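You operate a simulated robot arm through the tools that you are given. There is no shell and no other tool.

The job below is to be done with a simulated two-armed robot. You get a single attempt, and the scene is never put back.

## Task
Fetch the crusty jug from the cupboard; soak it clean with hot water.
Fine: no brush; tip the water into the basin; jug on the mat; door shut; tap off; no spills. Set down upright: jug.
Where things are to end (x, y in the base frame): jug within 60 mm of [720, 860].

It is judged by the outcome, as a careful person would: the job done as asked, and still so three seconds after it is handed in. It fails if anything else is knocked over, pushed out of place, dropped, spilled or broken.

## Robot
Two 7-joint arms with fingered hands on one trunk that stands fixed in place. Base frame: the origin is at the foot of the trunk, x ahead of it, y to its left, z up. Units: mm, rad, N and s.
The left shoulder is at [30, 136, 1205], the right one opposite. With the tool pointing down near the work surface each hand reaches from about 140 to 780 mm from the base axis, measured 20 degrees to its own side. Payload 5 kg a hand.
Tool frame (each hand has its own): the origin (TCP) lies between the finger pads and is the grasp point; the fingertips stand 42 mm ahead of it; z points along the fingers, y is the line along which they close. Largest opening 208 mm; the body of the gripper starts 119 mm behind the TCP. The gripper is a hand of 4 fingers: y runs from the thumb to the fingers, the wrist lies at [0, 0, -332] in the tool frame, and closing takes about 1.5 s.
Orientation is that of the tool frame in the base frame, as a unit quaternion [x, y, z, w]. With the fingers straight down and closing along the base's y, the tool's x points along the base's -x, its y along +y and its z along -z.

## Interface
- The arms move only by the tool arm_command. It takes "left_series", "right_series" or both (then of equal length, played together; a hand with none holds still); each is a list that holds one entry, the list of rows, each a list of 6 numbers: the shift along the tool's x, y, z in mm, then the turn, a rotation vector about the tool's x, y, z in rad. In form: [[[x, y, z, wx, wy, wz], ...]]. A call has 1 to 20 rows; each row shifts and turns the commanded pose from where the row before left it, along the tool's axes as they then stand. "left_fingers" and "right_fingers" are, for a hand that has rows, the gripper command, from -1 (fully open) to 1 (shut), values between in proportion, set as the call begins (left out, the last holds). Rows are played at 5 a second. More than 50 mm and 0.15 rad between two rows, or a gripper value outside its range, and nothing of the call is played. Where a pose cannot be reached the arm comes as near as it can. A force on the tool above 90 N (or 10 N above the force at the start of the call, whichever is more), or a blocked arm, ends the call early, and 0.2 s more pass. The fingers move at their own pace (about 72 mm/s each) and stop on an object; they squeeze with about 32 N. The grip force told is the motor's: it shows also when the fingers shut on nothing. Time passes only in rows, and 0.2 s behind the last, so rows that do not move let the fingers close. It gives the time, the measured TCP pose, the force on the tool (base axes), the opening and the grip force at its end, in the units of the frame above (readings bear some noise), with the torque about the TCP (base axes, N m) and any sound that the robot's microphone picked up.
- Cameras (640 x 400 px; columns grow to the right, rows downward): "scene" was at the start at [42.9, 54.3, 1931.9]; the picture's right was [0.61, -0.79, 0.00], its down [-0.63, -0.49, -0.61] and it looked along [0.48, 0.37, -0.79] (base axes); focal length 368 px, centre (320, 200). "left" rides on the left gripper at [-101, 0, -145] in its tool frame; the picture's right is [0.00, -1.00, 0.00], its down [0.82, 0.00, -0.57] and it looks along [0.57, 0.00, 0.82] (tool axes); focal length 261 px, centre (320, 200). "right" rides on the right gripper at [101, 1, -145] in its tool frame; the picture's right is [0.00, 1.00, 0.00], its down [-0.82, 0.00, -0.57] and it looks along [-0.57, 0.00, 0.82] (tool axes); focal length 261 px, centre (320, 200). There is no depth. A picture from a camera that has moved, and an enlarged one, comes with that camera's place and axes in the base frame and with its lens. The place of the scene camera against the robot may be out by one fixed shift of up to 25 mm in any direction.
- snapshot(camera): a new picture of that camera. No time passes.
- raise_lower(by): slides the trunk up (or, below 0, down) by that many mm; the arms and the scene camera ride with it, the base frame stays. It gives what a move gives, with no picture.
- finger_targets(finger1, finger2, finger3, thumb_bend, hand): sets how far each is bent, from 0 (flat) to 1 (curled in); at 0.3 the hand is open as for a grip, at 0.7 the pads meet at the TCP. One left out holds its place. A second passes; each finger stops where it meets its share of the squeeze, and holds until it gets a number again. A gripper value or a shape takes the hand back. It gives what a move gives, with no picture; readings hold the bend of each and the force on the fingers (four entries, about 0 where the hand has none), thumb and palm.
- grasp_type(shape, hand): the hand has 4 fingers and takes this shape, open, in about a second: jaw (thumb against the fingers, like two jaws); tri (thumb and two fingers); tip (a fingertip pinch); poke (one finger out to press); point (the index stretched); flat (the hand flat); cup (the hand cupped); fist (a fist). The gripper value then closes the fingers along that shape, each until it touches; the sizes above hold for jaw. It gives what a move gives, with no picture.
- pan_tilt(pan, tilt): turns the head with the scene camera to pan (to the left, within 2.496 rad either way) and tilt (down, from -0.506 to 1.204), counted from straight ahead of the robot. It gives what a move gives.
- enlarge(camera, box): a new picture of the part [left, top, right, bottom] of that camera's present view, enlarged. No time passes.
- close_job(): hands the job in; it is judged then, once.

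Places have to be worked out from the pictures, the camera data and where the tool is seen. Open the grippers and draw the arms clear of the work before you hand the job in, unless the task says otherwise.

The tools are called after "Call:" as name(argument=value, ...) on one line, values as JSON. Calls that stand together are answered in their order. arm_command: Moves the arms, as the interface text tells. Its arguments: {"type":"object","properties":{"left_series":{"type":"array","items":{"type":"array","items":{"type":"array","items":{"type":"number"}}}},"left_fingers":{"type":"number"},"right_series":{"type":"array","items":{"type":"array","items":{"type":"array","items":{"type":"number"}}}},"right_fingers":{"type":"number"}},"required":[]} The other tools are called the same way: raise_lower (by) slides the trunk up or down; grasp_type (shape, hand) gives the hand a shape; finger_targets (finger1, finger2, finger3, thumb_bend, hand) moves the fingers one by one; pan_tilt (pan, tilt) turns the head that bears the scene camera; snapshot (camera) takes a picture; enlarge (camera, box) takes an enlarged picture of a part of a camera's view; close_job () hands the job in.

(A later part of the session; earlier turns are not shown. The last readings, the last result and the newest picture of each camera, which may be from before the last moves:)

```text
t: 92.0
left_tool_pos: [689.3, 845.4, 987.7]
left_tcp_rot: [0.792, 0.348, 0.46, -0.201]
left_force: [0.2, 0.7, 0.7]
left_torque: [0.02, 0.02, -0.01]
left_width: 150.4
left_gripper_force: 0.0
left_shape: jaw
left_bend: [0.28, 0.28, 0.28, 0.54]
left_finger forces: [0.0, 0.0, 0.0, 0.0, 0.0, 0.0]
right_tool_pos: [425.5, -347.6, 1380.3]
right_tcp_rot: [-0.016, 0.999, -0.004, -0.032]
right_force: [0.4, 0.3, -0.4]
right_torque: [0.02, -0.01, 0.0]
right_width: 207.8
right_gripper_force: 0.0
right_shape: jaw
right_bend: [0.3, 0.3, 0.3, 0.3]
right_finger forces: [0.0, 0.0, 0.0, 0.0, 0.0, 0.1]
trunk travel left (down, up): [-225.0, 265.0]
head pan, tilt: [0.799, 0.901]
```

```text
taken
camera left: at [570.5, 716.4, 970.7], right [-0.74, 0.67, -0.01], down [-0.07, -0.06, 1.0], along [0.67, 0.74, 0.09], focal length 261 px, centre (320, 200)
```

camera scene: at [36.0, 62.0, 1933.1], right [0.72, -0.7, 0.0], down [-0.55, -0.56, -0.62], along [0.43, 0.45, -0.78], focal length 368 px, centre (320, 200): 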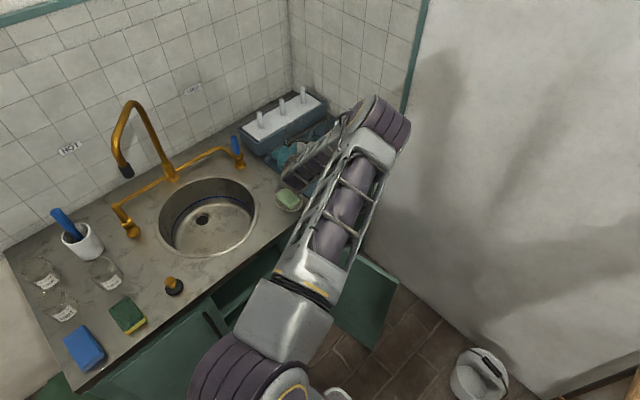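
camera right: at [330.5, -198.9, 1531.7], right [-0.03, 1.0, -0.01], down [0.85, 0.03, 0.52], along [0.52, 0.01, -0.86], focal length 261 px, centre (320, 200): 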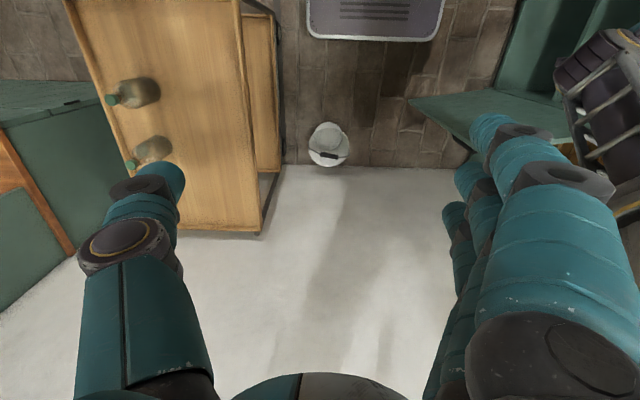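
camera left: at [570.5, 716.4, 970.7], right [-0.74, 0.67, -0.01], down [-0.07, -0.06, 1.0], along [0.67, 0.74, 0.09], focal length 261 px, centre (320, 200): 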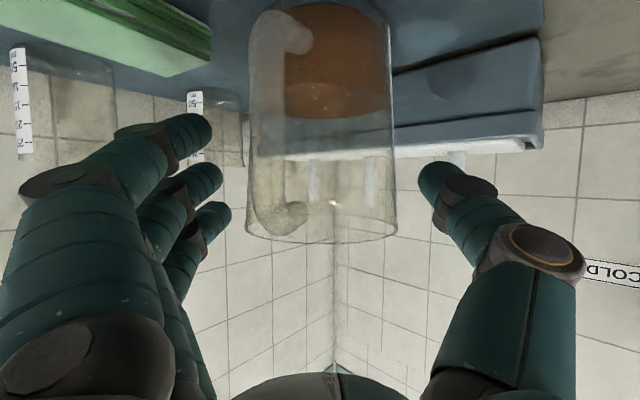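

The jug stands clear at about (692,853). I'll draw the hand back and up, and turn it to face the sink again.

Call:
arm_command(left_series=[[[-19.7, 0, -34.8, 0, 0, 0], [-19.7, 0, -34.8, 0, 0, 0], [-19.7, 0, -34.8, 0, 0, 0], [-19.7, 0, -34.8, 0, 0, 0], [6.7, -6.6, -39.5, 0, 0, 0], [6.7, -6.6, -39.5, 0, 0, 0], [6.7, -6.6, -39.5, 0, 0, 0], [6.7, -6.6, -39.5, 0, 0, 0], [6.7, -6.6, -39.5, 0, 0, 0], [6.7, -6.6, -39.5, 0, 0, 0], [6.7, -6.6, -39.5, 0, 0, 0], [0, 0, 0, 0.1083, 0, -0.0614], [0, 0, 0, 0.1083, 0, -0.0614], [0, 0, 0, 0.1083, 0, -0.0614], [0, 0, 0, 0.1083, 0, -0.0614], [0, 0, 0, 0.1083, 0, -0.0614], [0, 0, 0, 0.1083, 0, -0.0614]]])

Call:
snapshot(camera="left")

Call:
snapshot(camera="scene")

```text
t: 95.6
left_tool_pos: [455.3, 658.1, 1141.1]
left_tcp_rot: [0.609, 0.613, 0.355, -0.357]
left_force: [0.6, 0.6, 1.3]
left_torque: [-0.16, -0.02, 0.08]
left_width: 150.5
left_gripper_force: 0.1
left_shape: jaw
left_bend: [0.27, 0.27, 0.27, 0.54]
left_finger forces: [0.1, 0.0, 0.1, 0.1, 0.0, 0.0]
left hand out of reach, approached as far as the arm can: row 9, 10, 11
right_tool_pos: [426.6, -349.6, 1379.0]
right_tcp_rot: [-0.016, 0.999, -0.004, -0.033]
right_force: [1.4, -0.6, -0.9]
right_torque: [0.04, 0.16, 0.02]
right_width: 207.6
right_gripper_force: 0.1
right_shape: jaw
right_bend: [0.3, 0.3, 0.3, 0.3]
right_finger forces: [0.1, 0.0, 0.1, 0.0, 0.0, 0.0]
trunk travel left (down, up): [-225.0, 265.0]
head pan, tilt: [0.799, 0.901]
```

```text
taken
camera left: at [457.9, 482.0, 1123.3], right [-1.0, -0.01, 0.0], down [0.0, -0.09, 1.0], along [-0.01, 1.0, 0.09], focal length 261 px, centre (320, 200)
```

left: 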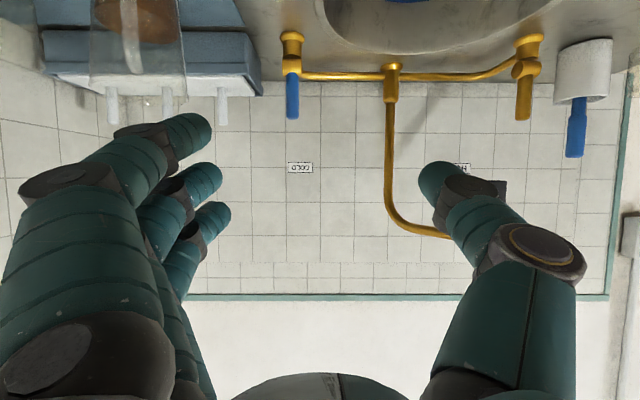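

```text
taken
camera scene: at [38.5, 60.8, 1933.0], right [0.72, -0.7, 0.0], down [-0.55, -0.56, -0.62], along [0.43, 0.45, -0.78], focal length 368 px, centre (320, 200)
```

scene: 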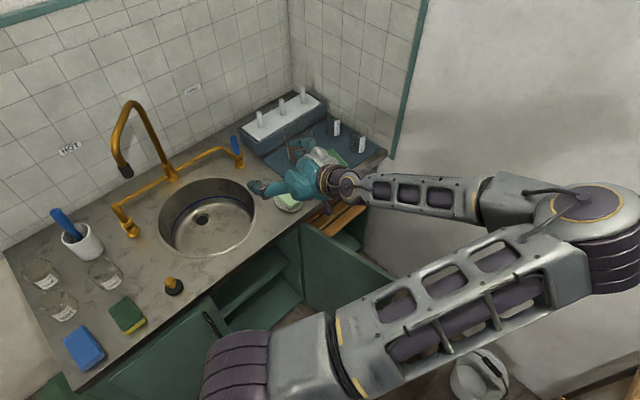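

The taps are in plain view. I'll shift the left hand across to x≈127 in front of the spout outlet, with the fingers narrowed to about 100 mm.

Call:
arm_command(left_series=[[[6.3, -41, 5, 0, 0, 0], [6.3, -41, 5, 0, 0, 0], [6.3, -41, 5, 0, 0, 0], [6.3, -41, 5, 0, 0, 0], [6.3, -41, 5, 0, 0, 0], [6.3, -41, 5, 0, 0, 0], [6.3, -41, 5, 0, 0, 0], [6.3, -41, 5, 0, 0, 0]]], left_fingers=0.04)

Call:
snapshot(camera="left")

Call:
snapshot(camera="scene")

```text
t: 97.4
left_tool_pos: [188.0, 791.0, 1149.2]
left_tcp_rot: [0.61, 0.614, 0.354, -0.355]
left_force: [0.3, 1.0, 0.3]
left_torque: [0.04, 0.01, -0.02]
left_width: 100.6
left_gripper_force: 0.1
left_shape: jaw
left_bend: [0.73, 0.73, 0.73, 0.7]
left_finger forces: [0.1, 0.0, 0.0, 0.1, 0.1, 0.0]
left hand out of reach, approached as far as the arm can: row 4, 5, 6, 7, 8
right_tool_pos: [423.2, -344.8, 1380.7]
right_tcp_rot: [-0.016, 0.999, -0.004, -0.031]
right_force: [-0.5, 0.2, -0.1]
right_torque: [-0.07, -0.11, 0.01]
right_width: 208.0
right_gripper_force: 0.0
right_shape: jaw
right_bend: [0.3, 0.3, 0.3, 0.3]
right_finger forces: [0.1, 0.0, 0.1, 0.0, 0.1, 0.0]
trunk travel left (down, up): [-225.0, 265.0]
head pan, tilt: [0.799, 0.901]
```

```text
taken
camera left: at [189.1, 613.4, 1133.8], right [-1.0, -0.01, -0.01], down [0.0, -0.09, 1.0], along [-0.01, 1.0, 0.09], focal length 261 px, centre (320, 200)
```

left: 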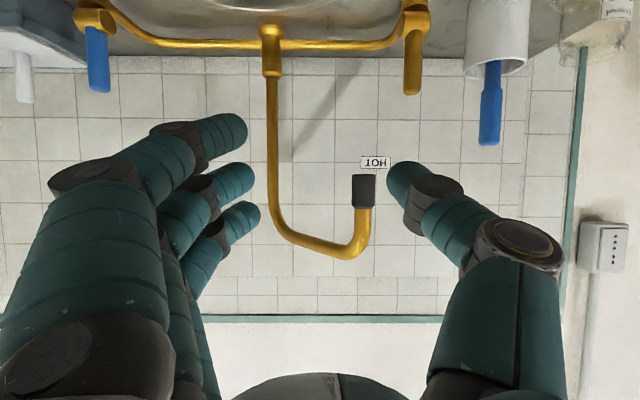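

```text
taken
camera scene: at [34.7, 64.8, 1933.2], right [0.72, -0.7, 0.0], down [-0.55, -0.56, -0.62], along [0.43, 0.44, -0.78], focal length 368 px, centre (320, 200)
```

scene: 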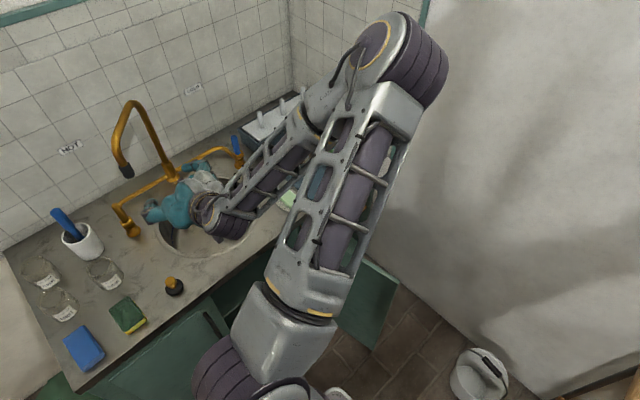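

The arm is at a wrist limit short of the spot. Turning the hand's heading toward −x should relieve it; I'll rotate 0.4 rad about vertical and see.

Call:
arm_command(left_series=[[[0, 0, 0, 0.087, 0, -0.0493], [0, 0, 0, 0.087, 0, -0.0493], [0, 0, 0, 0.087, 0, -0.0493], [0, 0, 0, 0.087, 0, -0.0493], [0, 0, 0, 0, 0, 0]]])

Call:
snapshot(camera="left")

```text
t: 98.6
left_tool_pos: [187.9, 788.3, 1150.8]
left_tcp_rot: [0.476, 0.722, 0.276, -0.419]
left_force: [-0.3, -0.2, 0.1]
left_torque: [-0.01, -0.03, -0.04]
left_width: 100.1
left_gripper_force: 0.2
left_shape: jaw
left_bend: [0.73, 0.73, 0.73, 0.7]
left_finger forces: [0.0, 0.1, 0.1, 0.0, 0.1, 0.0]
right_tool_pos: [423.7, -346.1, 1380.8]
right_tcp_rot: [-0.015, 0.999, -0.004, -0.031]
right_force: [-0.9, -0.3, 0.0]
right_torque: [0.02, -0.04, 0.0]
right_width: 207.8
right_gripper_force: 0.0
right_shape: jaw
right_bend: [0.3, 0.3, 0.3, 0.3]
right_finger forces: [0.0, 0.0, 0.0, 0.0, 0.0, 0.0]
trunk travel left (down, up): [-225.0, 265.0]
head pan, tilt: [0.799, 0.901]
```

```text
taken
camera left: at [257.6, 626.3, 1134.2], right [-0.92, -0.4, 0.0], down [0.03, -0.08, 1.0], along [-0.4, 0.91, 0.09], focal length 261 px, centre (320, 200)
```

left: 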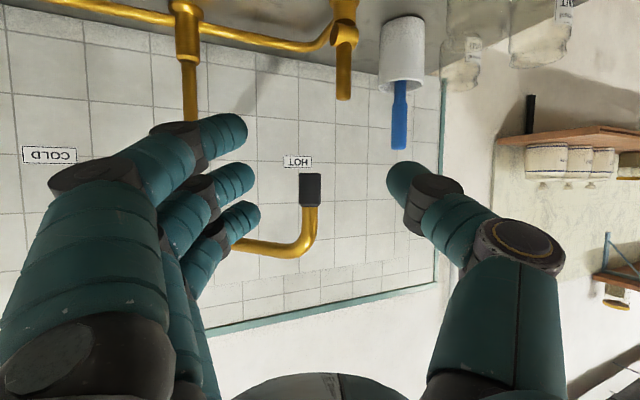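

Now the outlet (black tip, z≈1130–1177) lies centred between thumb and fingers. I'll advance 165 mm along the heading to straddle it.

Call:
arm_command(left_series=[[[20.3, 0, 35.9, 0, 0, 0], [20.3, 0, 35.9, 0, 0, 0], [20.3, 0, 35.9, 0, 0, 0]]])

Call:
snapshot(camera="left")

Call:
snapshot(camera="scene")

```text
t: 99.4
left_tool_pos: [137.4, 904.7, 1150.5]
left_tcp_rot: [0.477, 0.721, 0.276, -0.419]
left_force: [0.6, 1.4, -1.0]
left_torque: [0.0, 0.03, 0.06]
left_width: 100.2
left_gripper_force: 0.1
left_shape: jaw
left_bend: [0.73, 0.73, 0.73, 0.7]
left_finger forces: [0.0, 0.1, 0.1, 0.0, 0.0, 0.0]
right_tool_pos: [424.9, -344.9, 1381.4]
right_tcp_rot: [-0.016, 0.999, -0.006, -0.032]
right_force: [-1.0, 2.0, 0.4]
right_torque: [-0.19, -0.09, 0.04]
right_width: 208.0
right_gripper_force: 0.0
right_shape: jaw
right_bend: [0.3, 0.3, 0.3, 0.3]
right_finger forces: [0.1, 0.1, 0.0, 0.0, 0.1, 0.0]
trunk travel left (down, up): [-225.0, 265.0]
head pan, tilt: [0.799, 0.901]
```

```text
taken
camera left: at [207.4, 742.1, 1132.9], right [-0.92, -0.4, 0.0], down [0.03, -0.08, 1.0], along [-0.39, 0.92, 0.09], focal length 261 px, centre (320, 200)
```

left: 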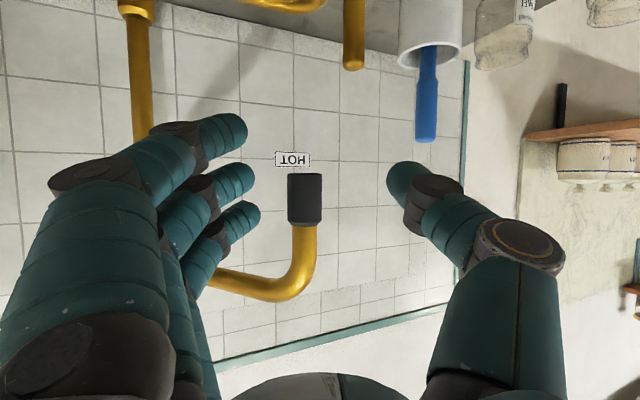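

```text
taken
camera scene: at [35.2, 65.7, 1933.1], right [0.72, -0.7, 0.0], down [-0.55, -0.56, -0.62], along [0.43, 0.44, -0.78], focal length 368 px, centre (320, 200)
```

scene: 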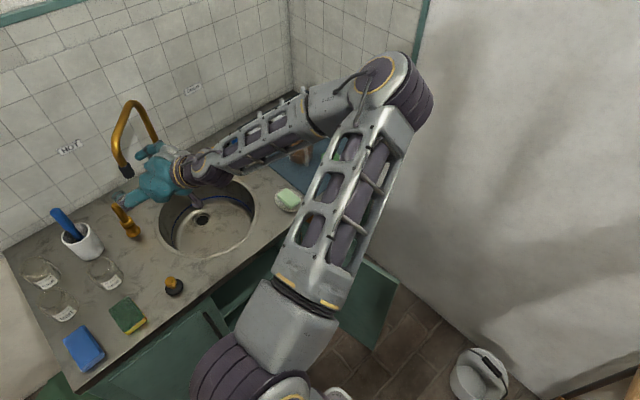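

Outlet is about 36 mm beyond the TCP and centred. I'll advance that much, then push gently with the thumb along the swivel arc (toward +x, −y), in two stages.

Call:
arm_command(left_series=[[[19, 0, 33.5, 0, 0, 0], [-1.1, 24.5, -2, 0, 0, 0], [-1.1, 24.5, -2, 0, 0, 0], [-10.5, 16, -18.6, 0, 0, 0], [-10.5, 16, -18.6, 0, 0, 0]]])

Call:
snapshot(camera="left")

Call:
snapshot(camera="scene")

```text
t: 100.6
left_tool_pos: [215.0, 926.4, 1147.8]
left_tcp_rot: [0.476, 0.722, 0.276, -0.42]
left_force: [-1.1, -2.6, 0.9]
left_torque: [-0.06, 0.02, 0.17]
left_width: 102.6
left_gripper_force: 0.0
left_shape: jaw
left_bend: [0.73, 0.73, 0.73, 0.7]
left_finger forces: [0.0, 0.0, 0.0, 0.0, 2.8, 0.0]
right_tool_pos: [425.2, -348.5, 1379.8]
right_tcp_rot: [-0.017, 0.999, -0.004, -0.033]
right_force: [0.5, -0.5, 0.3]
right_torque: [0.0, 0.07, 0.05]
right_width: 208.0
right_gripper_force: 0.1
right_shape: jaw
right_bend: [0.3, 0.3, 0.3, 0.3]
right_finger forces: [0.1, 0.0, 0.0, 0.0, 0.0, 0.1]
trunk travel left (down, up): [-225.0, 265.0]
head pan, tilt: [0.799, 0.901]
```

```text
taken
camera left: at [284.9, 763.7, 1131.1], right [-0.92, -0.4, 0.0], down [0.03, -0.08, 1.0], along [-0.4, 0.91, 0.09], focal length 261 px, centre (320, 200)
```

left: 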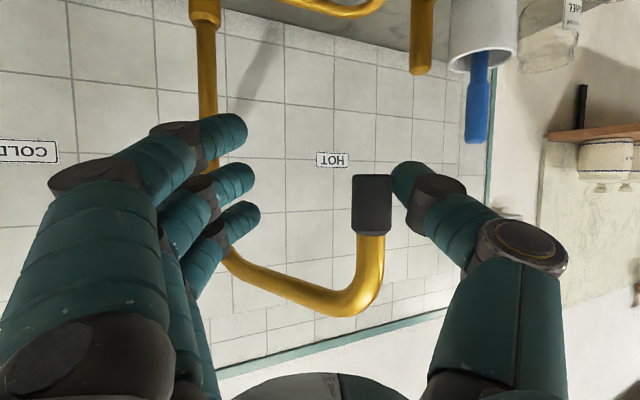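

```text
taken
camera scene: at [37.3, 61.8, 1933.2], right [0.72, -0.7, 0.0], down [-0.55, -0.56, -0.62], along [0.43, 0.45, -0.78], focal length 368 px, centre (320, 200)
```

scene: 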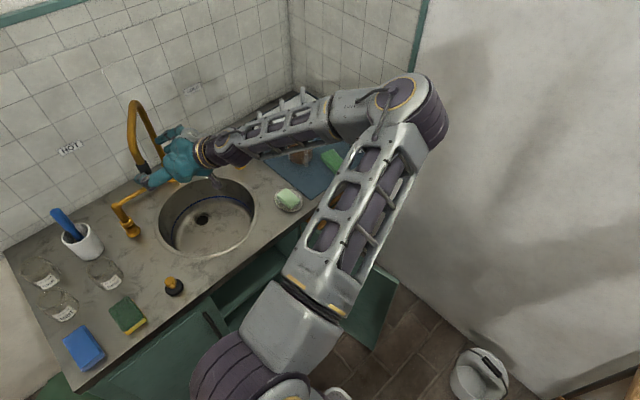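

The spout swivels freely (about 3 N). I'll continue the push until the outlet is over the middle of the basin.

Call:
arm_command(left_series=[[[-8.3, 19.4, -14.7, 0, 0, 0], [-8.3, 19.4, -14.7, 0, 0, 0], [-6, 22.5, -10.6, 0, 0, 0], [-6, 22.5, -10.6, 0, 0, 0]]])

Call:
snapshot(camera="left")

Call:
snapshot(camera="scene")

```text
t: 101.6
left_tool_pos: [321.8, 909.5, 1150.7]
left_tcp_rot: [0.477, 0.719, 0.281, -0.42]
left_force: [-0.1, 0.1, 4.2]
left_torque: [-0.42, 0.05, 0.36]
left_width: 101.1
left_gripper_force: 0.2
left_shape: jaw
left_bend: [0.73, 0.73, 0.73, 0.7]
left_finger forces: [0.0, 0.0, 0.0, 0.0, 1.5, 0.1]
right_tool_pos: [427.5, -349.1, 1379.6]
right_tcp_rot: [-0.015, 0.999, -0.004, -0.033]
right_force: [0.5, -0.7, 0.3]
right_torque: [0.11, 0.01, 0.03]
right_width: 207.8
right_gripper_force: 0.1
right_shape: jaw
right_bend: [0.3, 0.3, 0.3, 0.3]
right_finger forces: [0.0, 0.0, 0.0, 0.0, 0.1, 0.0]
trunk travel left (down, up): [-225.0, 265.0]
head pan, tilt: [0.799, 0.901]
```

```text
taken
camera left: at [389.1, 746.6, 1134.9], right [-0.92, -0.39, -0.01], down [0.03, -0.09, 1.0], along [-0.39, 0.92, 0.1], focal length 261 px, centre (320, 200)
```

left: 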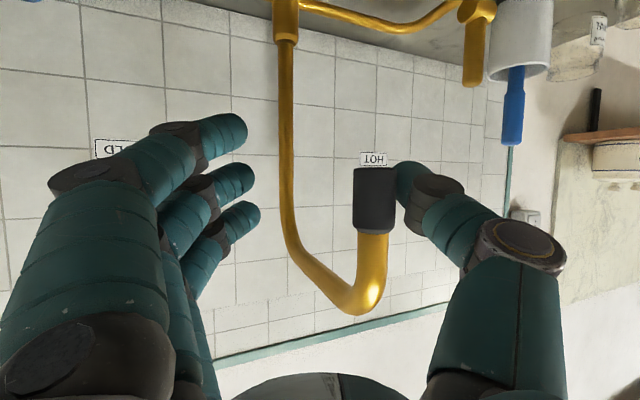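

```text
taken
camera scene: at [37.5, 60.8, 1933.3], right [0.72, -0.7, 0.0], down [-0.55, -0.56, -0.62], along [0.43, 0.45, -0.78], focal length 368 px, centre (320, 200)
```

scene: 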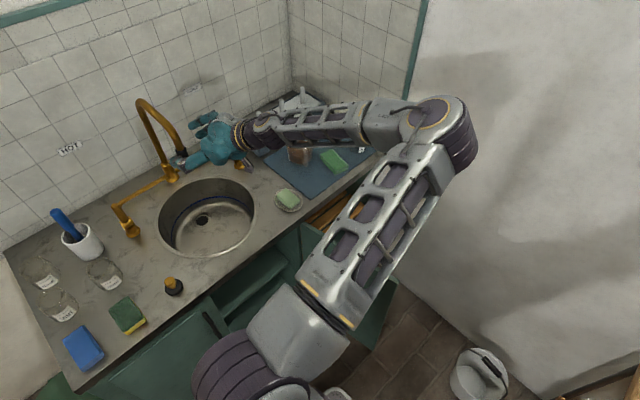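

The outlet is now at about (281,903), right above the basin centre. I'll free the thumb, draw the hand back, and go look closely at the hot lever.

Call:
arm_command(left_series=[[[0, -20, 0, 0, 0, 0], [-20, 0, -35, 0, 0, 0], [-20, 0, -35, 0, 0, 0], [-20, 0, -35, 0, 0, 0], [-20, 0, -35, 0, 0, 0]]])

Call:
snapshot(camera="left")

Call:
snapshot(camera="scene")

```text
t: 102.8
left_tool_pos: [365.3, 748.6, 1149.8]
left_tcp_rot: [0.475, 0.722, 0.276, -0.421]
left_force: [-0.9, 0.1, 0.9]
left_torque: [-0.03, -0.04, -0.09]
left_width: 100.0
left_gripper_force: 0.0
left_shape: jaw
left_bend: [0.73, 0.73, 0.73, 0.7]
left_finger forces: [0.1, 0.1, 0.0, 0.0, 0.1, 0.0]
right_tool_pos: [424.9, -347.3, 1379.1]
right_tcp_rot: [-0.015, 0.999, -0.004, -0.032]
right_force: [0.6, -0.6, -0.5]
right_torque: [0.12, 0.01, -0.02]
right_width: 208.0
right_gripper_force: 0.1
right_shape: jaw
right_bend: [0.3, 0.3, 0.3, 0.3]
right_finger forces: [0.0, 0.0, 0.0, 0.0, 0.0, 0.0]
trunk travel left (down, up): [-225.0, 265.0]
head pan, tilt: [0.799, 0.901]
```

```text
taken
camera left: at [434.5, 586.4, 1132.4], right [-0.92, -0.4, 0.0], down [0.03, -0.09, 1.0], along [-0.4, 0.91, 0.09], focal length 261 px, centre (320, 200)
```

left: 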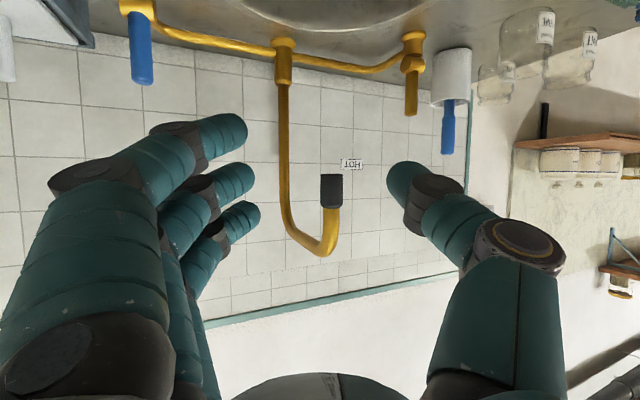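

```text
taken
camera scene: at [36.7, 60.5, 1933.3], right [0.72, -0.7, 0.0], down [-0.55, -0.56, -0.62], along [0.43, 0.45, -0.78], focal length 368 px, centre (320, 200)
```

scene: 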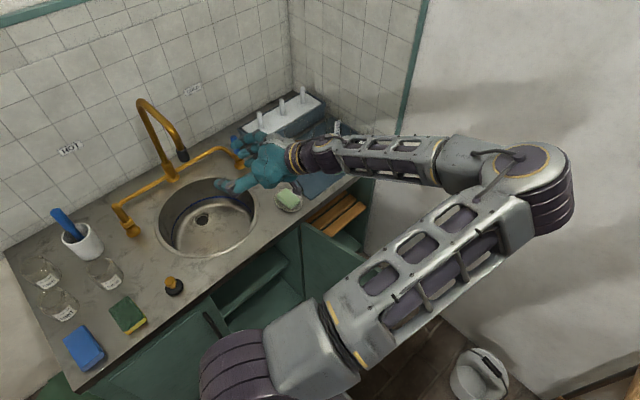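

The spout stays centred. I'll zoom in on the hot valve from this view.

Call:
enlarge(camera="left", box=[340, 10, 480, 130])

Call:
enlarge(camera="scene", box=[90, 90, 270, 260])

```text
3.33 times, centred on (410, 70) of left
camera zoom: at [434.5, 586.4, 1132.4], right [-0.92, -0.4, 0.0], down [0.03, -0.09, 1.0], along [-0.4, 0.91, 0.09], focal length 869 px, centre (20, 633)
```

zoom: 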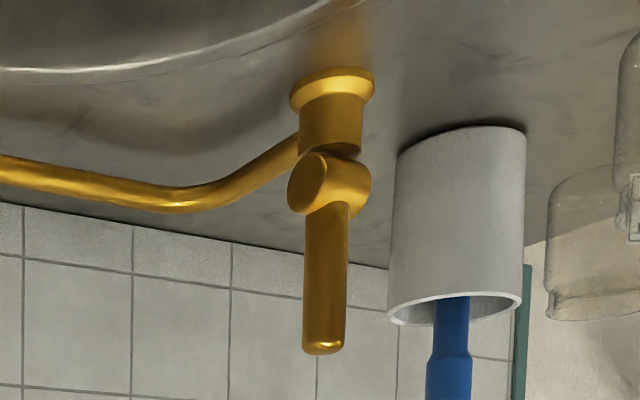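

```text
2.35 times, centred on (180, 175) of scene
camera zoom: at [36.7, 60.5, 1933.3], right [0.72, -0.7, 0.0], down [-0.55, -0.56, -0.62], along [0.43, 0.45, -0.78], focal length 866 px, centre (649, 259)
```

zoom: 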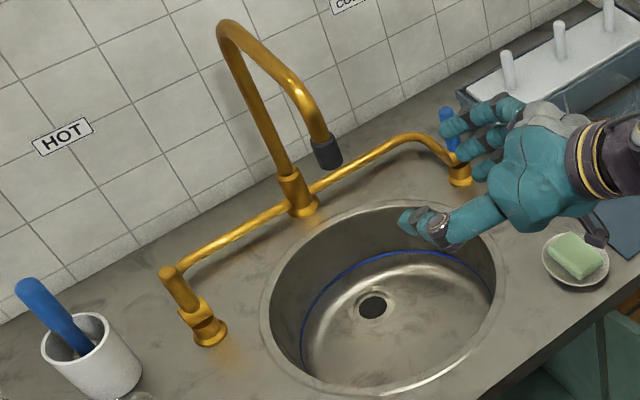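

The hub's axis runs along x, so the lever (top about (52,1010,1008), hub z≈918) swings forward and back; closed = upright. I'll bring the hand near it with the fingers narrowed.

Call:
arm_command(left_series=[[[1.7, -30.4, 32.1, 0, 0, 0], [1.7, -30.4, 32.1, 0, 0, 0], [1.7, -30.4, 32.1, 0, 0, 0], [1.7, -30.4, 32.1, 0, 0, 0], [1.7, -30.4, 32.1, 0, 0, 0], [1.7, -30.4, 32.1, 0, 0, 0], [1.7, -30.4, 32.1, 0, 0, 0]]], left_fingers=0.3)

Call:
snapshot(camera="left")

Call:
snapshot(camera="scene")

```text
t: 104.4
left_tool_pos: [85.8, 851.1, 1043.1]
left_tcp_rot: [0.478, 0.721, 0.277, -0.418]
left_force: [0.7, 1.9, 0.0]
left_torque: [-0.02, 0.0, 0.08]
left_width: 73.2
left_gripper_force: 0.0
left_shape: jaw
left_bend: [0.73, 0.73, 0.73, 0.7]
left_finger forces: [0.0, 0.0, 0.0, 0.0, 0.0, 0.0]
right_tool_pos: [424.3, -345.5, 1380.2]
right_tcp_rot: [-0.016, 0.999, -0.004, -0.031]
right_force: [-0.3, 0.2, 0.2]
right_torque: [-0.12, -0.13, 0.0]
right_width: 207.7
right_gripper_force: 0.1
right_shape: jaw
right_bend: [0.3, 0.3, 0.3, 0.3]
right_finger forces: [0.0, 0.0, 0.1, 0.1, 0.1, 0.0]
trunk travel left (down, up): [-225.0, 265.0]
head pan, tilt: [0.799, 0.901]
```

```text
taken
camera left: at [154.4, 687.8, 1026.6], right [-0.92, -0.39, 0.0], down [0.03, -0.08, 1.0], along [-0.39, 0.92, 0.09], focal length 261 px, centre (320, 200)
```

left: 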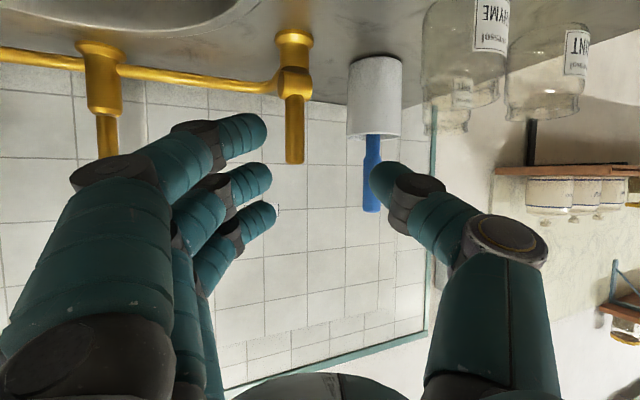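

```text
taken
camera scene: at [35.0, 65.0, 1933.2], right [0.72, -0.7, 0.0], down [-0.55, -0.56, -0.62], along [0.43, 0.44, -0.78], focal length 368 px, centre (320, 200)
```

scene: 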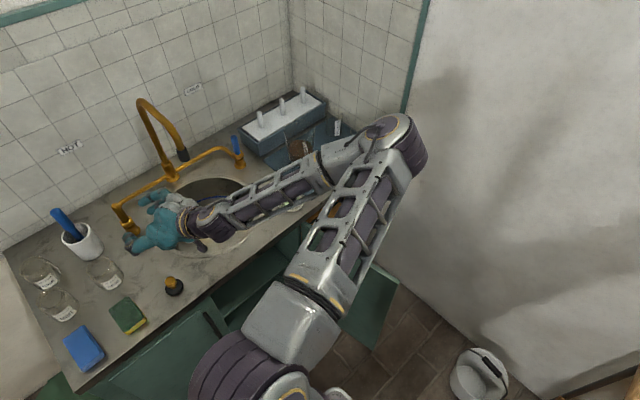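

Lever confirmed at (51,1009) with top z≈1010. I'll centre on it and slide the open fingers forward around its upper part.

Call:
arm_command(left_series=[[[0, 28.9, 0, 0, 0, 0], [9.8, 0, 39.1, 0, 0, 0], [9.8, 0, 39.1, 0, 0, 0], [9.8, 0, 39.1, 0, 0, 0]]])

Call:
snapshot(camera="left")

```text
t: 105.4
left_tool_pos: [69.2, 968.0, 1012.5]
left_tcp_rot: [0.477, 0.722, 0.276, -0.419]
left_force: [0.5, 0.9, -0.2]
left_torque: [0.05, 0.01, 0.04]
left_width: 72.9
left_gripper_force: 0.0
left_shape: jaw
left_bend: [0.73, 0.73, 0.73, 0.7]
left_finger forces: [0.0, 0.1, 0.0, 0.0, 0.1, 0.1]
right_tool_pos: [424.5, -344.7, 1380.7]
right_tcp_rot: [-0.016, 0.999, -0.005, -0.031]
right_force: [-0.9, 2.1, 0.5]
right_torque: [-0.16, -0.1, 0.01]
right_width: 208.0
right_gripper_force: 0.0
right_shape: jaw
right_bend: [0.3, 0.3, 0.3, 0.3]
right_finger forces: [0.1, 0.0, 0.0, 0.0, 0.0, 0.0]
trunk travel left (down, up): [-225.0, 265.0]
head pan, tilt: [0.799, 0.901]
```

```text
taken
camera left: at [138.7, 805.9, 996.6], right [-0.92, -0.39, 0.0], down [0.03, -0.08, 1.0], along [-0.39, 0.92, 0.09], focal length 261 px, centre (320, 200)
```

left: 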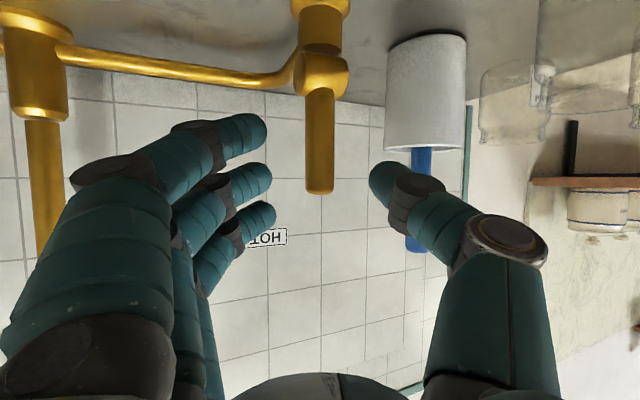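

The lever is centred in the hand. One more step forward, then I close on it.

Call:
arm_command(left_series=[[[8, 0, 37, 0, 0, 0], [0, 0, 0, 0, 0, 0]]])

Call:
arm_command(left_series=[[[0, 0, 0, 0, 0, 0], [0, 0, 0, 0, 0, 0], [0, 0, 0, 0, 0, 0], [0, 0, 0, 0, 0, 0], [0, 0, 0, 0, 0, 0]]], left_fingers=1)

Call:
snapshot(camera="left")

```text
t: 106.0
left_tool_pos: [55.8, 998.6, 1005.9]
left_tcp_rot: [0.476, 0.722, 0.276, -0.42]
left_force: [0.5, -0.2, 1.8]
left_torque: [-0.06, -0.03, 0.01]
left_width: 73.1
left_gripper_force: 0.0
left_shape: jaw
left_bend: [0.73, 0.73, 0.73, 0.7]
left_finger forces: [0.1, 0.1, 0.0, 0.1, 0.0, 0.1]
right_tool_pos: [426.1, -349.3, 1378.6]
right_tcp_rot: [-0.016, 0.999, -0.004, -0.033]
right_force: [0.6, -1.5, -0.5]
right_torque: [0.16, 0.09, -0.03]
right_width: 207.9
right_gripper_force: 0.2
right_shape: jaw
right_bend: [0.3, 0.3, 0.3, 0.3]
right_finger forces: [0.0, 0.1, 0.1, 0.1, 0.1, 0.1]
trunk travel left (down, up): [-225.0, 265.0]
head pan, tilt: [0.799, 0.901]
```

```text
t: 107.2
left_tool_pos: [53.7, 999.4, 1004.8]
left_tcp_rot: [0.475, 0.723, 0.275, -0.42]
left_force: [-5.6, 0.5, -1.7]
left_torque: [0.08, -0.36, 0.1]
left_width: 8.1
left_gripper_force: 31.3
left_shape: jaw
left_bend: [0.72, 0.71, 0.7, 0.7]
left_finger forces: [12.2, 8.6, 0.0, 0.1, 25.0, 0.0]
right_tool_pos: [424.2, -346.3, 1380.7]
right_tcp_rot: [-0.016, 0.999, -0.005, -0.031]
right_force: [0.5, -0.3, 0.1]
right_torque: [-0.02, 0.02, 0.01]
right_width: 208.1
right_gripper_force: 0.1
right_shape: jaw
right_bend: [0.3, 0.3, 0.3, 0.3]
right_finger forces: [0.1, 0.0, 0.0, 0.1, 0.0, 0.0]
trunk travel left (down, up): [-225.0, 265.0]
head pan, tilt: [0.799, 0.901]
```

```text
taken
camera left: at [123.5, 838.1, 988.0], right [-0.92, -0.4, 0.0], down [0.03, -0.08, 1.0], along [-0.4, 0.91, 0.09], focal length 261 px, centre (320, 200)
```

left: 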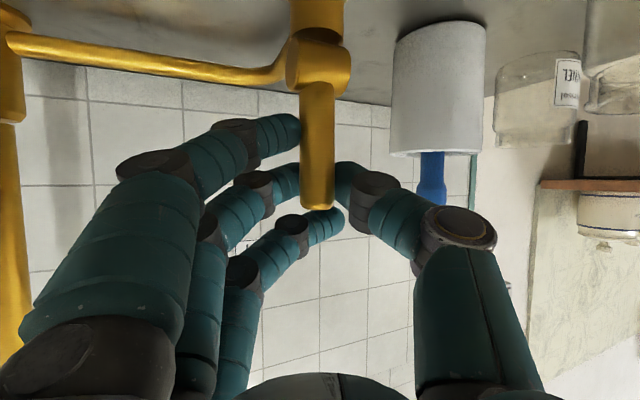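

Fingers and thumb hold the lever. I'll pull its top gently toward the front along its arc (about 0.25 rad first) and watch the force.

Call:
arm_command(left_series=[[[-7, -4.2, -7.2, 0, 0, 0], [-7, -4.2, -7.2, 0, 0, 0], [0, 0, 0, 0, 0, 0]]])

Call:
snapshot(camera="left")

Call:
snapshot(camera="scene")

```text
t: 108.0
left_tool_pos: [53.4, 980.0, 1001.6]
left_tcp_rot: [0.476, 0.722, 0.277, -0.419]
left_force: [-7.0, 3.4, 10.8]
left_torque: [0.56, -0.37, 0.1]
left_width: 7.6
left_gripper_force: 32.1
left_shape: jaw
left_bend: [0.71, 0.71, 0.7, 0.71]
left_finger forces: [11.1, 9.6, 0.1, 0.0, 23.4, 0.0]
right_tool_pos: [424.4, -348.3, 1379.3]
right_tcp_rot: [-0.016, 0.999, -0.004, -0.031]
right_force: [0.0, 0.0, -0.5]
right_torque: [0.01, 0.02, 0.03]
right_width: 207.8
right_gripper_force: 0.0
right_shape: jaw
right_bend: [0.3, 0.3, 0.3, 0.3]
right_finger forces: [0.0, 0.1, 0.0, 0.1, 0.1, 0.0]
trunk travel left (down, up): [-225.0, 265.0]
head pan, tilt: [0.799, 0.901]
```

```text
taken
camera left: at [123.1, 817.3, 984.4], right [-0.92, -0.4, 0.0], down [0.03, -0.09, 1.0], along [-0.4, 0.91, 0.09], focal length 261 px, centre (320, 200)
```

left: 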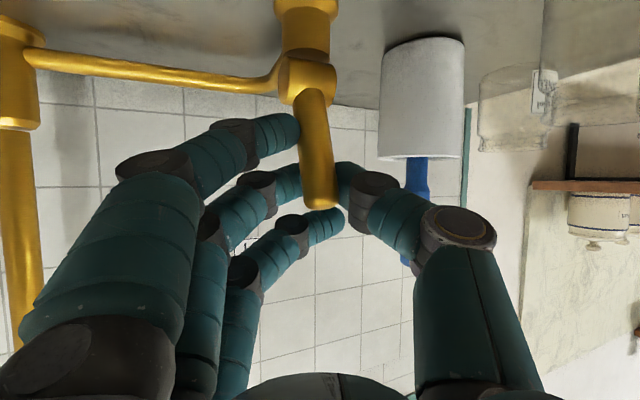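

```text
taken
camera scene: at [35.4, 61.8, 1933.3], right [0.72, -0.7, 0.0], down [-0.55, -0.56, -0.62], along [0.43, 0.45, -0.78], focal length 368 px, centre (320, 200)
```

scene: 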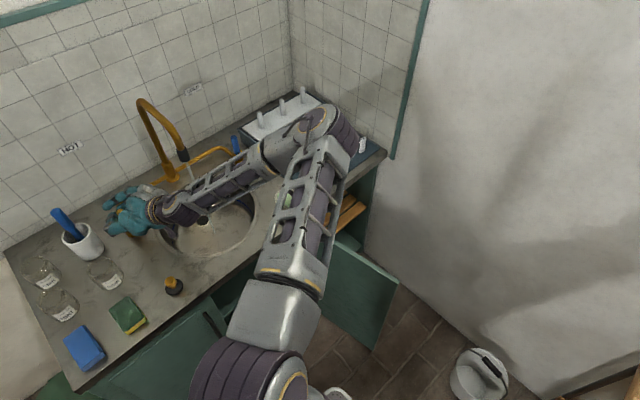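

The lever moves and a thin stream seems to start. I'll zoom in on the spout to confirm.

Call:
enlarge(camera="scene", box=[110, 90, 290, 260])

```text
2.35 times, centred on (200, 175) of scene
camera zoom: at [35.4, 61.8, 1933.3], right [0.72, -0.7, 0.0], down [-0.55, -0.56, -0.62], along [0.43, 0.45, -0.78], focal length 866 px, centre (602, 259)
```

zoom: 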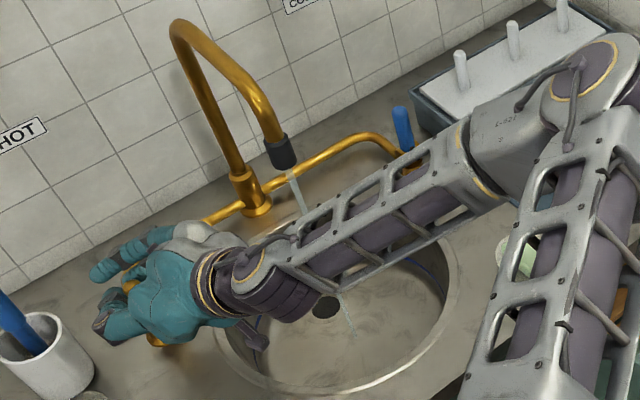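

Water is running into the middle of the basin. I'll let go of the lever and draw the hand back.

Call:
arm_command(left_series=[[[0, 0, 0, 0, 0, 0], [0, 0, 0, 0, 0, 0], [0, 0, 0, 0, 0, 0], [0, 0, 0, 0, 0, 0]]], left_fingers=0.2)

Call:
arm_command(left_series=[[[0, 0, -35, 0, 0, 0], [0, 0, -40, 0, 0, 0], [0, 0, -40, 0, 0, 0], [0, 0, -40, 0, 0, 0]]])

Call:
snapshot(camera="left")

Call:
enlarge(camera="scene", box=[90, 80, 300, 270])

```text
t: 109.0
left_tool_pos: [53.7, 981.0, 999.9]
left_tcp_rot: [0.477, 0.721, 0.277, -0.419]
left_force: [0.9, -0.7, -0.8]
left_torque: [-0.01, 0.02, -0.01]
left_width: 82.5
left_gripper_force: 0.1
left_shape: jaw
left_bend: [0.73, 0.73, 0.73, 0.7]
left_finger forces: [0.0, 0.0, 0.1, 0.1, 0.0, 0.0]
right_tool_pos: [424.8, -346.3, 1379.8]
right_tcp_rot: [-0.016, 0.999, -0.005, -0.032]
right_force: [0.1, 0.4, 0.4]
right_torque: [0.04, 0.0, -0.03]
right_width: 207.9
right_gripper_force: 0.1
right_shape: jaw
right_bend: [0.3, 0.3, 0.3, 0.3]
right_finger forces: [0.0, 0.1, 0.1, 0.0, 0.0, 0.0]
trunk travel left (down, up): [-225.0, 265.0]
head pan, tilt: [0.799, 0.901]
```

```text
t: 110.0
left_tool_pos: [109.2, 855.8, 1077.3]
left_tcp_rot: [0.476, 0.722, 0.277, -0.42]
left_force: [-0.6, -0.8, 0.0]
left_torque: [-0.02, -0.03, -0.05]
left_width: 82.4
left_gripper_force: 0.1
left_shape: jaw
left_bend: [0.73, 0.73, 0.73, 0.7]
left_finger forces: [0.0, 0.0, 0.1, 0.1, 0.0, 0.0]
right_tool_pos: [425.2, -348.2, 1378.6]
right_tcp_rot: [-0.016, 0.999, -0.005, -0.032]
right_force: [0.1, -1.2, 1.1]
right_torque: [0.09, 0.0, 0.0]
right_width: 207.8
right_gripper_force: 0.2
right_shape: jaw
right_bend: [0.3, 0.3, 0.3, 0.3]
right_finger forces: [0.0, 0.1, 0.0, 0.0, 0.0, 0.1]
trunk travel left (down, up): [-225.0, 265.0]
head pan, tilt: [0.799, 0.901]
```

```text
taken
camera left: at [177.9, 692.6, 1060.7], right [-0.92, -0.4, 0.0], down [0.03, -0.09, 1.0], along [-0.4, 0.91, 0.09], focal length 261 px, centre (320, 200)
```

left: 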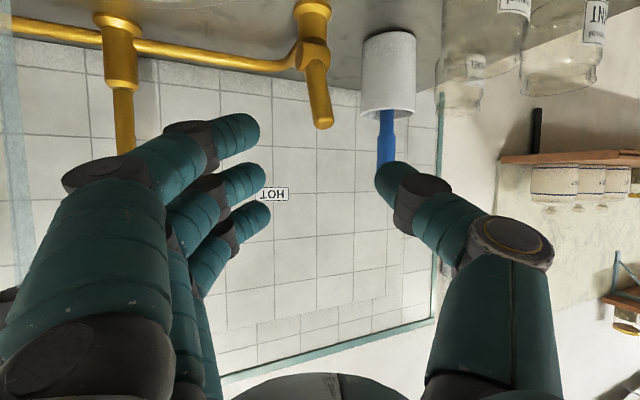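

```text
2.11 times, centred on (195, 175) of scene
camera zoom: at [36.5, 60.6, 1933.3], right [0.72, -0.7, 0.0], down [-0.55, -0.56, -0.62], along [0.43, 0.45, -0.78], focal length 775 px, centre (583, 253)
```

zoom: 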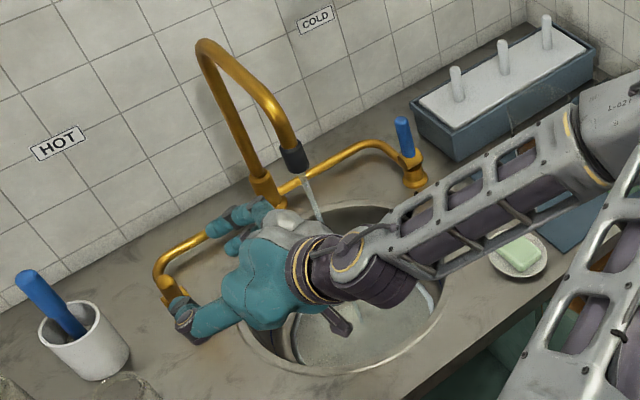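

The stream runs steadily. I'll carry the hand around in front of the basin (clear of the stream) to go back for the jug.

Call:
arm_command(left_series=[[[-20.7, 21.6, -31.1, 0, 0, 0], [-20.7, 21.6, -31.1, 0, 0, 0], [-20.7, 21.6, -31.1, 0, 0, 0], [-20.7, 21.6, -31.1, 0, 0, 0], [-20.7, 21.6, -31.1, 0, 0, 0], [-20.7, 21.6, -31.1, 0, 0, 0], [-20.7, 21.6, -31.1, 0, 0, 0], [-20.7, 21.6, -31.1, 0, 0, 0], [-20.7, 21.6, -31.1, 0, 0, 0], [-20.7, 21.6, -31.1, 0, 0, 0]]], left_fingers=-0.45)

Call:
snapshot(camera="scene")

```text
t: 112.2
left_tool_pos: [453.0, 600.9, 1051.5]
left_tcp_rot: [0.475, 0.722, 0.276, -0.421]
left_force: [0.1, -0.2, -0.7]
left_torque: [0.06, -0.01, -0.04]
left_width: 150.7
left_gripper_force: 0.0
left_shape: jaw
left_bend: [0.27, 0.27, 0.27, 0.54]
left_finger forces: [0.1, 0.0, 0.0, 0.1, 0.0, 0.0]
right_tool_pos: [425.2, -347.1, 1379.3]
right_tcp_rot: [-0.016, 0.999, -0.004, -0.032]
right_force: [0.9, -0.7, -1.3]
right_torque: [0.02, 0.07, 0.02]
right_width: 207.9
right_gripper_force: 0.2
right_shape: jaw
right_bend: [0.3, 0.3, 0.3, 0.3]
right_finger forces: [0.0, 0.1, 0.0, 0.1, 0.0, 0.0]
trunk travel left (down, up): [-225.0, 265.0]
head pan, tilt: [0.799, 0.901]
```

```text
taken
camera scene: at [37.3, 61.8, 1933.2], right [0.72, -0.7, 0.0], down [-0.55, -0.56, -0.62], along [0.43, 0.45, -0.78], focal length 368 px, centre (320, 200)
```

scene: 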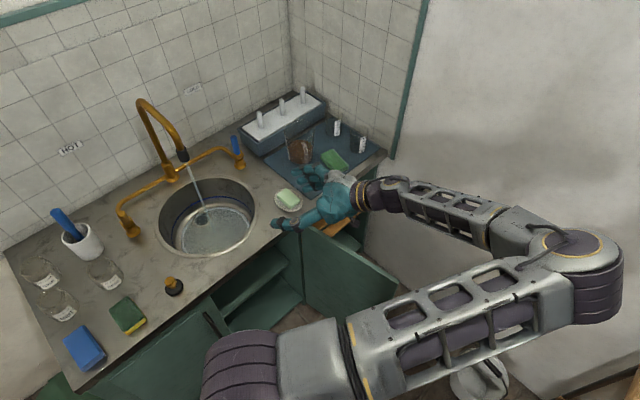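

Let me check the water level in the basin and the jug on the mat.

Call:
enlarge(camera="scene", box=[130, 90, 270, 270])

Call:
enlarge(camera="scene", box=[230, 80, 400, 220])

```text
2.22 times, centred on (200, 180) of scene
camera zoom: at [37.3, 61.8, 1933.2], right [0.72, -0.7, 0.0], down [-0.55, -0.56, -0.62], along [0.43, 0.45, -0.78], focal length 818 px, centre (587, 244)
```

zoom: 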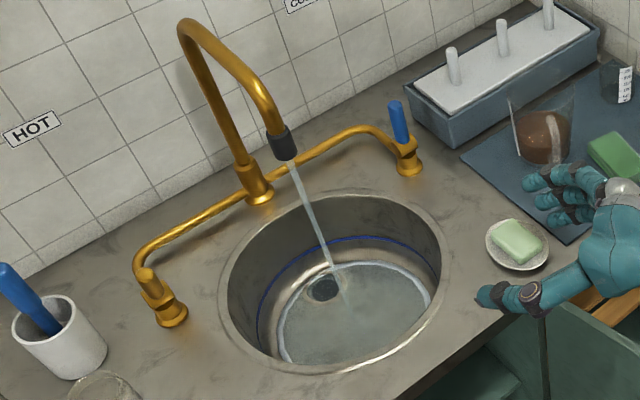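

```text
2.86 times, centred on (315, 150) of scene
camera zoom: at [37.3, 61.8, 1933.2], right [0.72, -0.7, 0.0], down [-0.55, -0.56, -0.62], along [0.43, 0.45, -0.78], focal length 1052 px, centre (334, 343)
```

zoom: 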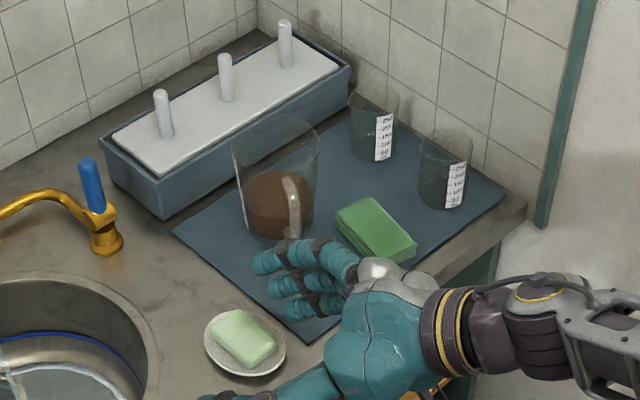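

The basin holds only a shallow pool well under the blue line; the jug stands undisturbed. I'll turn the hand to the mat heading.

Call:
arm_command(left_series=[[[0, 0, 0, -0.1062, 0, 0.0602], [0, 0, 0, -0.1062, 0, 0.0602], [0, 0, 0, -0.1062, 0, 0.0602], [0, 0, 0, -0.1062, 0, 0.0602], [0, 0, 0, -0.1062, 0, 0.0602], [0, 0, 0, -0.1062, 0, 0.0602], [0, 0, 0, -0.1062, 0, 0.0602], [0, 0, 0, -0.1062, 0, 0.0602], [0, 0, 0, -0.1062, 0, 0.0602]]])

Call:
snapshot(camera="left")

```text
t: 114.2
left_tool_pos: [459.9, 606.2, 1044.4]
left_tcp_rot: [0.783, 0.367, 0.455, -0.212]
left_force: [0.9, 0.7, -0.2]
left_torque: [0.0, 0.02, 0.01]
left_width: 150.5
left_gripper_force: 0.2
left_shape: jaw
left_bend: [0.27, 0.27, 0.27, 0.54]
left_finger forces: [0.0, 0.0, 0.0, 0.0, 0.0, 0.1]
left hand out of reach, approached as far as the arm can: row 9
right_tool_pos: [425.9, -346.3, 1379.7]
right_tcp_rot: [-0.016, 0.999, -0.005, -0.032]
right_force: [0.5, 0.5, -0.1]
right_torque: [-0.08, 0.04, -0.01]
right_width: 207.9
right_gripper_force: 0.0
right_shape: jaw
right_bend: [0.3, 0.3, 0.3, 0.3]
right_finger forces: [0.0, 0.0, 0.1, 0.0, 0.0, 0.1]
trunk travel left (down, up): [-225.0, 265.0]
head pan, tilt: [0.799, 0.901]
```

```text
taken
camera left: at [347.7, 469.5, 1028.3], right [-0.77, 0.64, -0.01], down [-0.06, -0.07, 1.0], along [0.64, 0.77, 0.09], focal length 261 px, centre (320, 200)
```

left: 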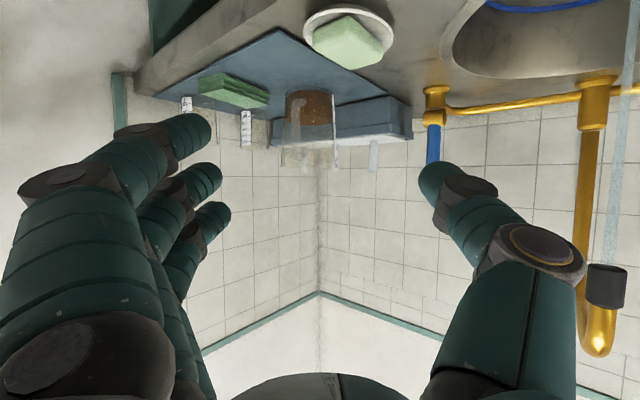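

The jug is straight ahead in view. I'll advance to just before it at z≈985.

Call:
arm_command(left_series=[[[6.4, 3.9, 35.2, 0, 0, 0], [6.4, 3.9, 35.2, 0, 0, 0], [6.4, 3.9, 35.2, 0, 0, 0], [6.4, 3.9, 35.2, 0, 0, 0], [6.4, 3.9, 35.2, 0, 0, 0]]])

Call:
snapshot(camera="left")

```text
t: 115.4
left_tool_pos: [583.3, 722.1, 985.3]
left_tcp_rot: [0.783, 0.367, 0.455, -0.213]
left_force: [0.1, 1.1, -0.7]
left_torque: [0.05, 0.0, 0.0]
left_width: 150.6
left_gripper_force: 0.2
left_shape: jaw
left_bend: [0.27, 0.27, 0.27, 0.54]
left_finger forces: [0.0, 0.1, 0.0, 0.1, 0.0, 0.0]
right_tool_pos: [425.5, -345.9, 1381.2]
right_tcp_rot: [-0.016, 0.999, -0.004, -0.032]
right_force: [0.2, 0.2, -0.3]
right_torque: [-0.03, 0.05, 0.02]
right_width: 208.0
right_gripper_force: 0.0
right_shape: jaw
right_bend: [0.3, 0.3, 0.3, 0.3]
right_finger forces: [0.0, 0.1, 0.0, 0.0, 0.0, 0.0]
trunk travel left (down, up): [-225.0, 265.0]
head pan, tilt: [0.799, 0.901]
```

```text
taken
camera left: at [471.0, 585.7, 968.6], right [-0.77, 0.64, 0.0], down [-0.06, -0.07, 1.0], along [0.63, 0.77, 0.09], focal length 261 px, centre (320, 200)
```

left: 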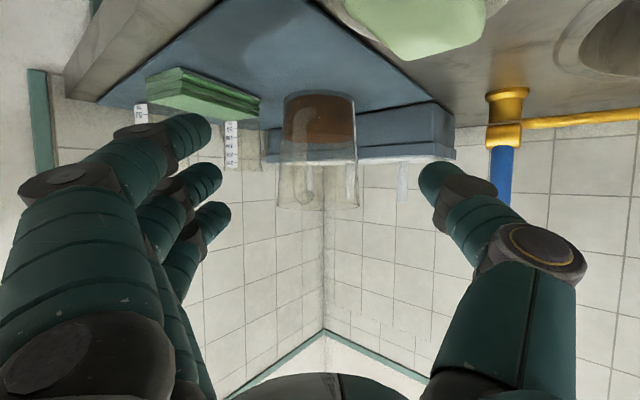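

Well lined up with the jug. I'll go forward around it.

Call:
arm_command(left_series=[[[20, 0, 35.2, 0, 0, 0], [20, 0, 35.2, 0, 0, 0], [20, 0, 35.2, 0, 0, 0], [20, 0, 35.2, 0, 0, 0]]])

Call:
snapshot(camera="left")

```text
t: 116.4
left_tool_pos: [687.3, 846.9, 982.6]
left_tcp_rot: [0.784, 0.367, 0.454, -0.212]
left_force: [0.1, -0.3, -1.7]
left_torque: [0.09, -0.03, 0.02]
left_width: 150.4
left_gripper_force: 0.0
left_shape: jaw
left_bend: [0.27, 0.27, 0.27, 0.54]
left_finger forces: [0.1, 0.0, 0.0, 0.0, 0.1, 0.1]
right_tool_pos: [426.5, -345.1, 1379.9]
right_tcp_rot: [-0.016, 0.999, -0.005, -0.032]
right_force: [-0.7, 1.2, 0.2]
right_torque: [-0.11, -0.03, 0.0]
right_width: 207.7
right_gripper_force: 0.1
right_shape: jaw
right_bend: [0.3, 0.3, 0.3, 0.3]
right_finger forces: [0.0, 0.1, 0.0, 0.0, 0.0, 0.0]
trunk travel left (down, up): [-225.0, 265.0]
head pan, tilt: [0.799, 0.901]
```

```text
taken
camera left: at [576.3, 711.0, 966.6], right [-0.77, 0.64, -0.01], down [-0.06, -0.07, 1.0], along [0.63, 0.77, 0.09], focal length 261 px, centre (320, 200)
```

left: 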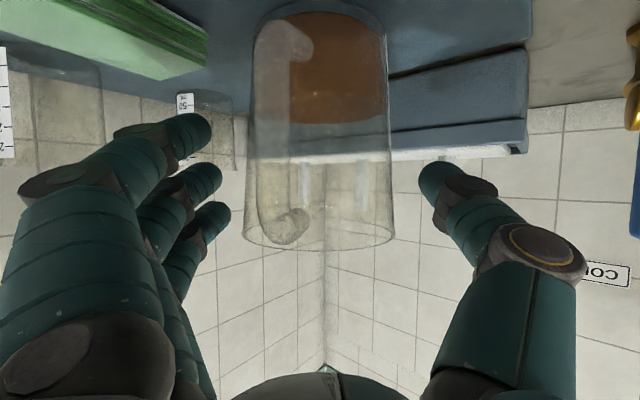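

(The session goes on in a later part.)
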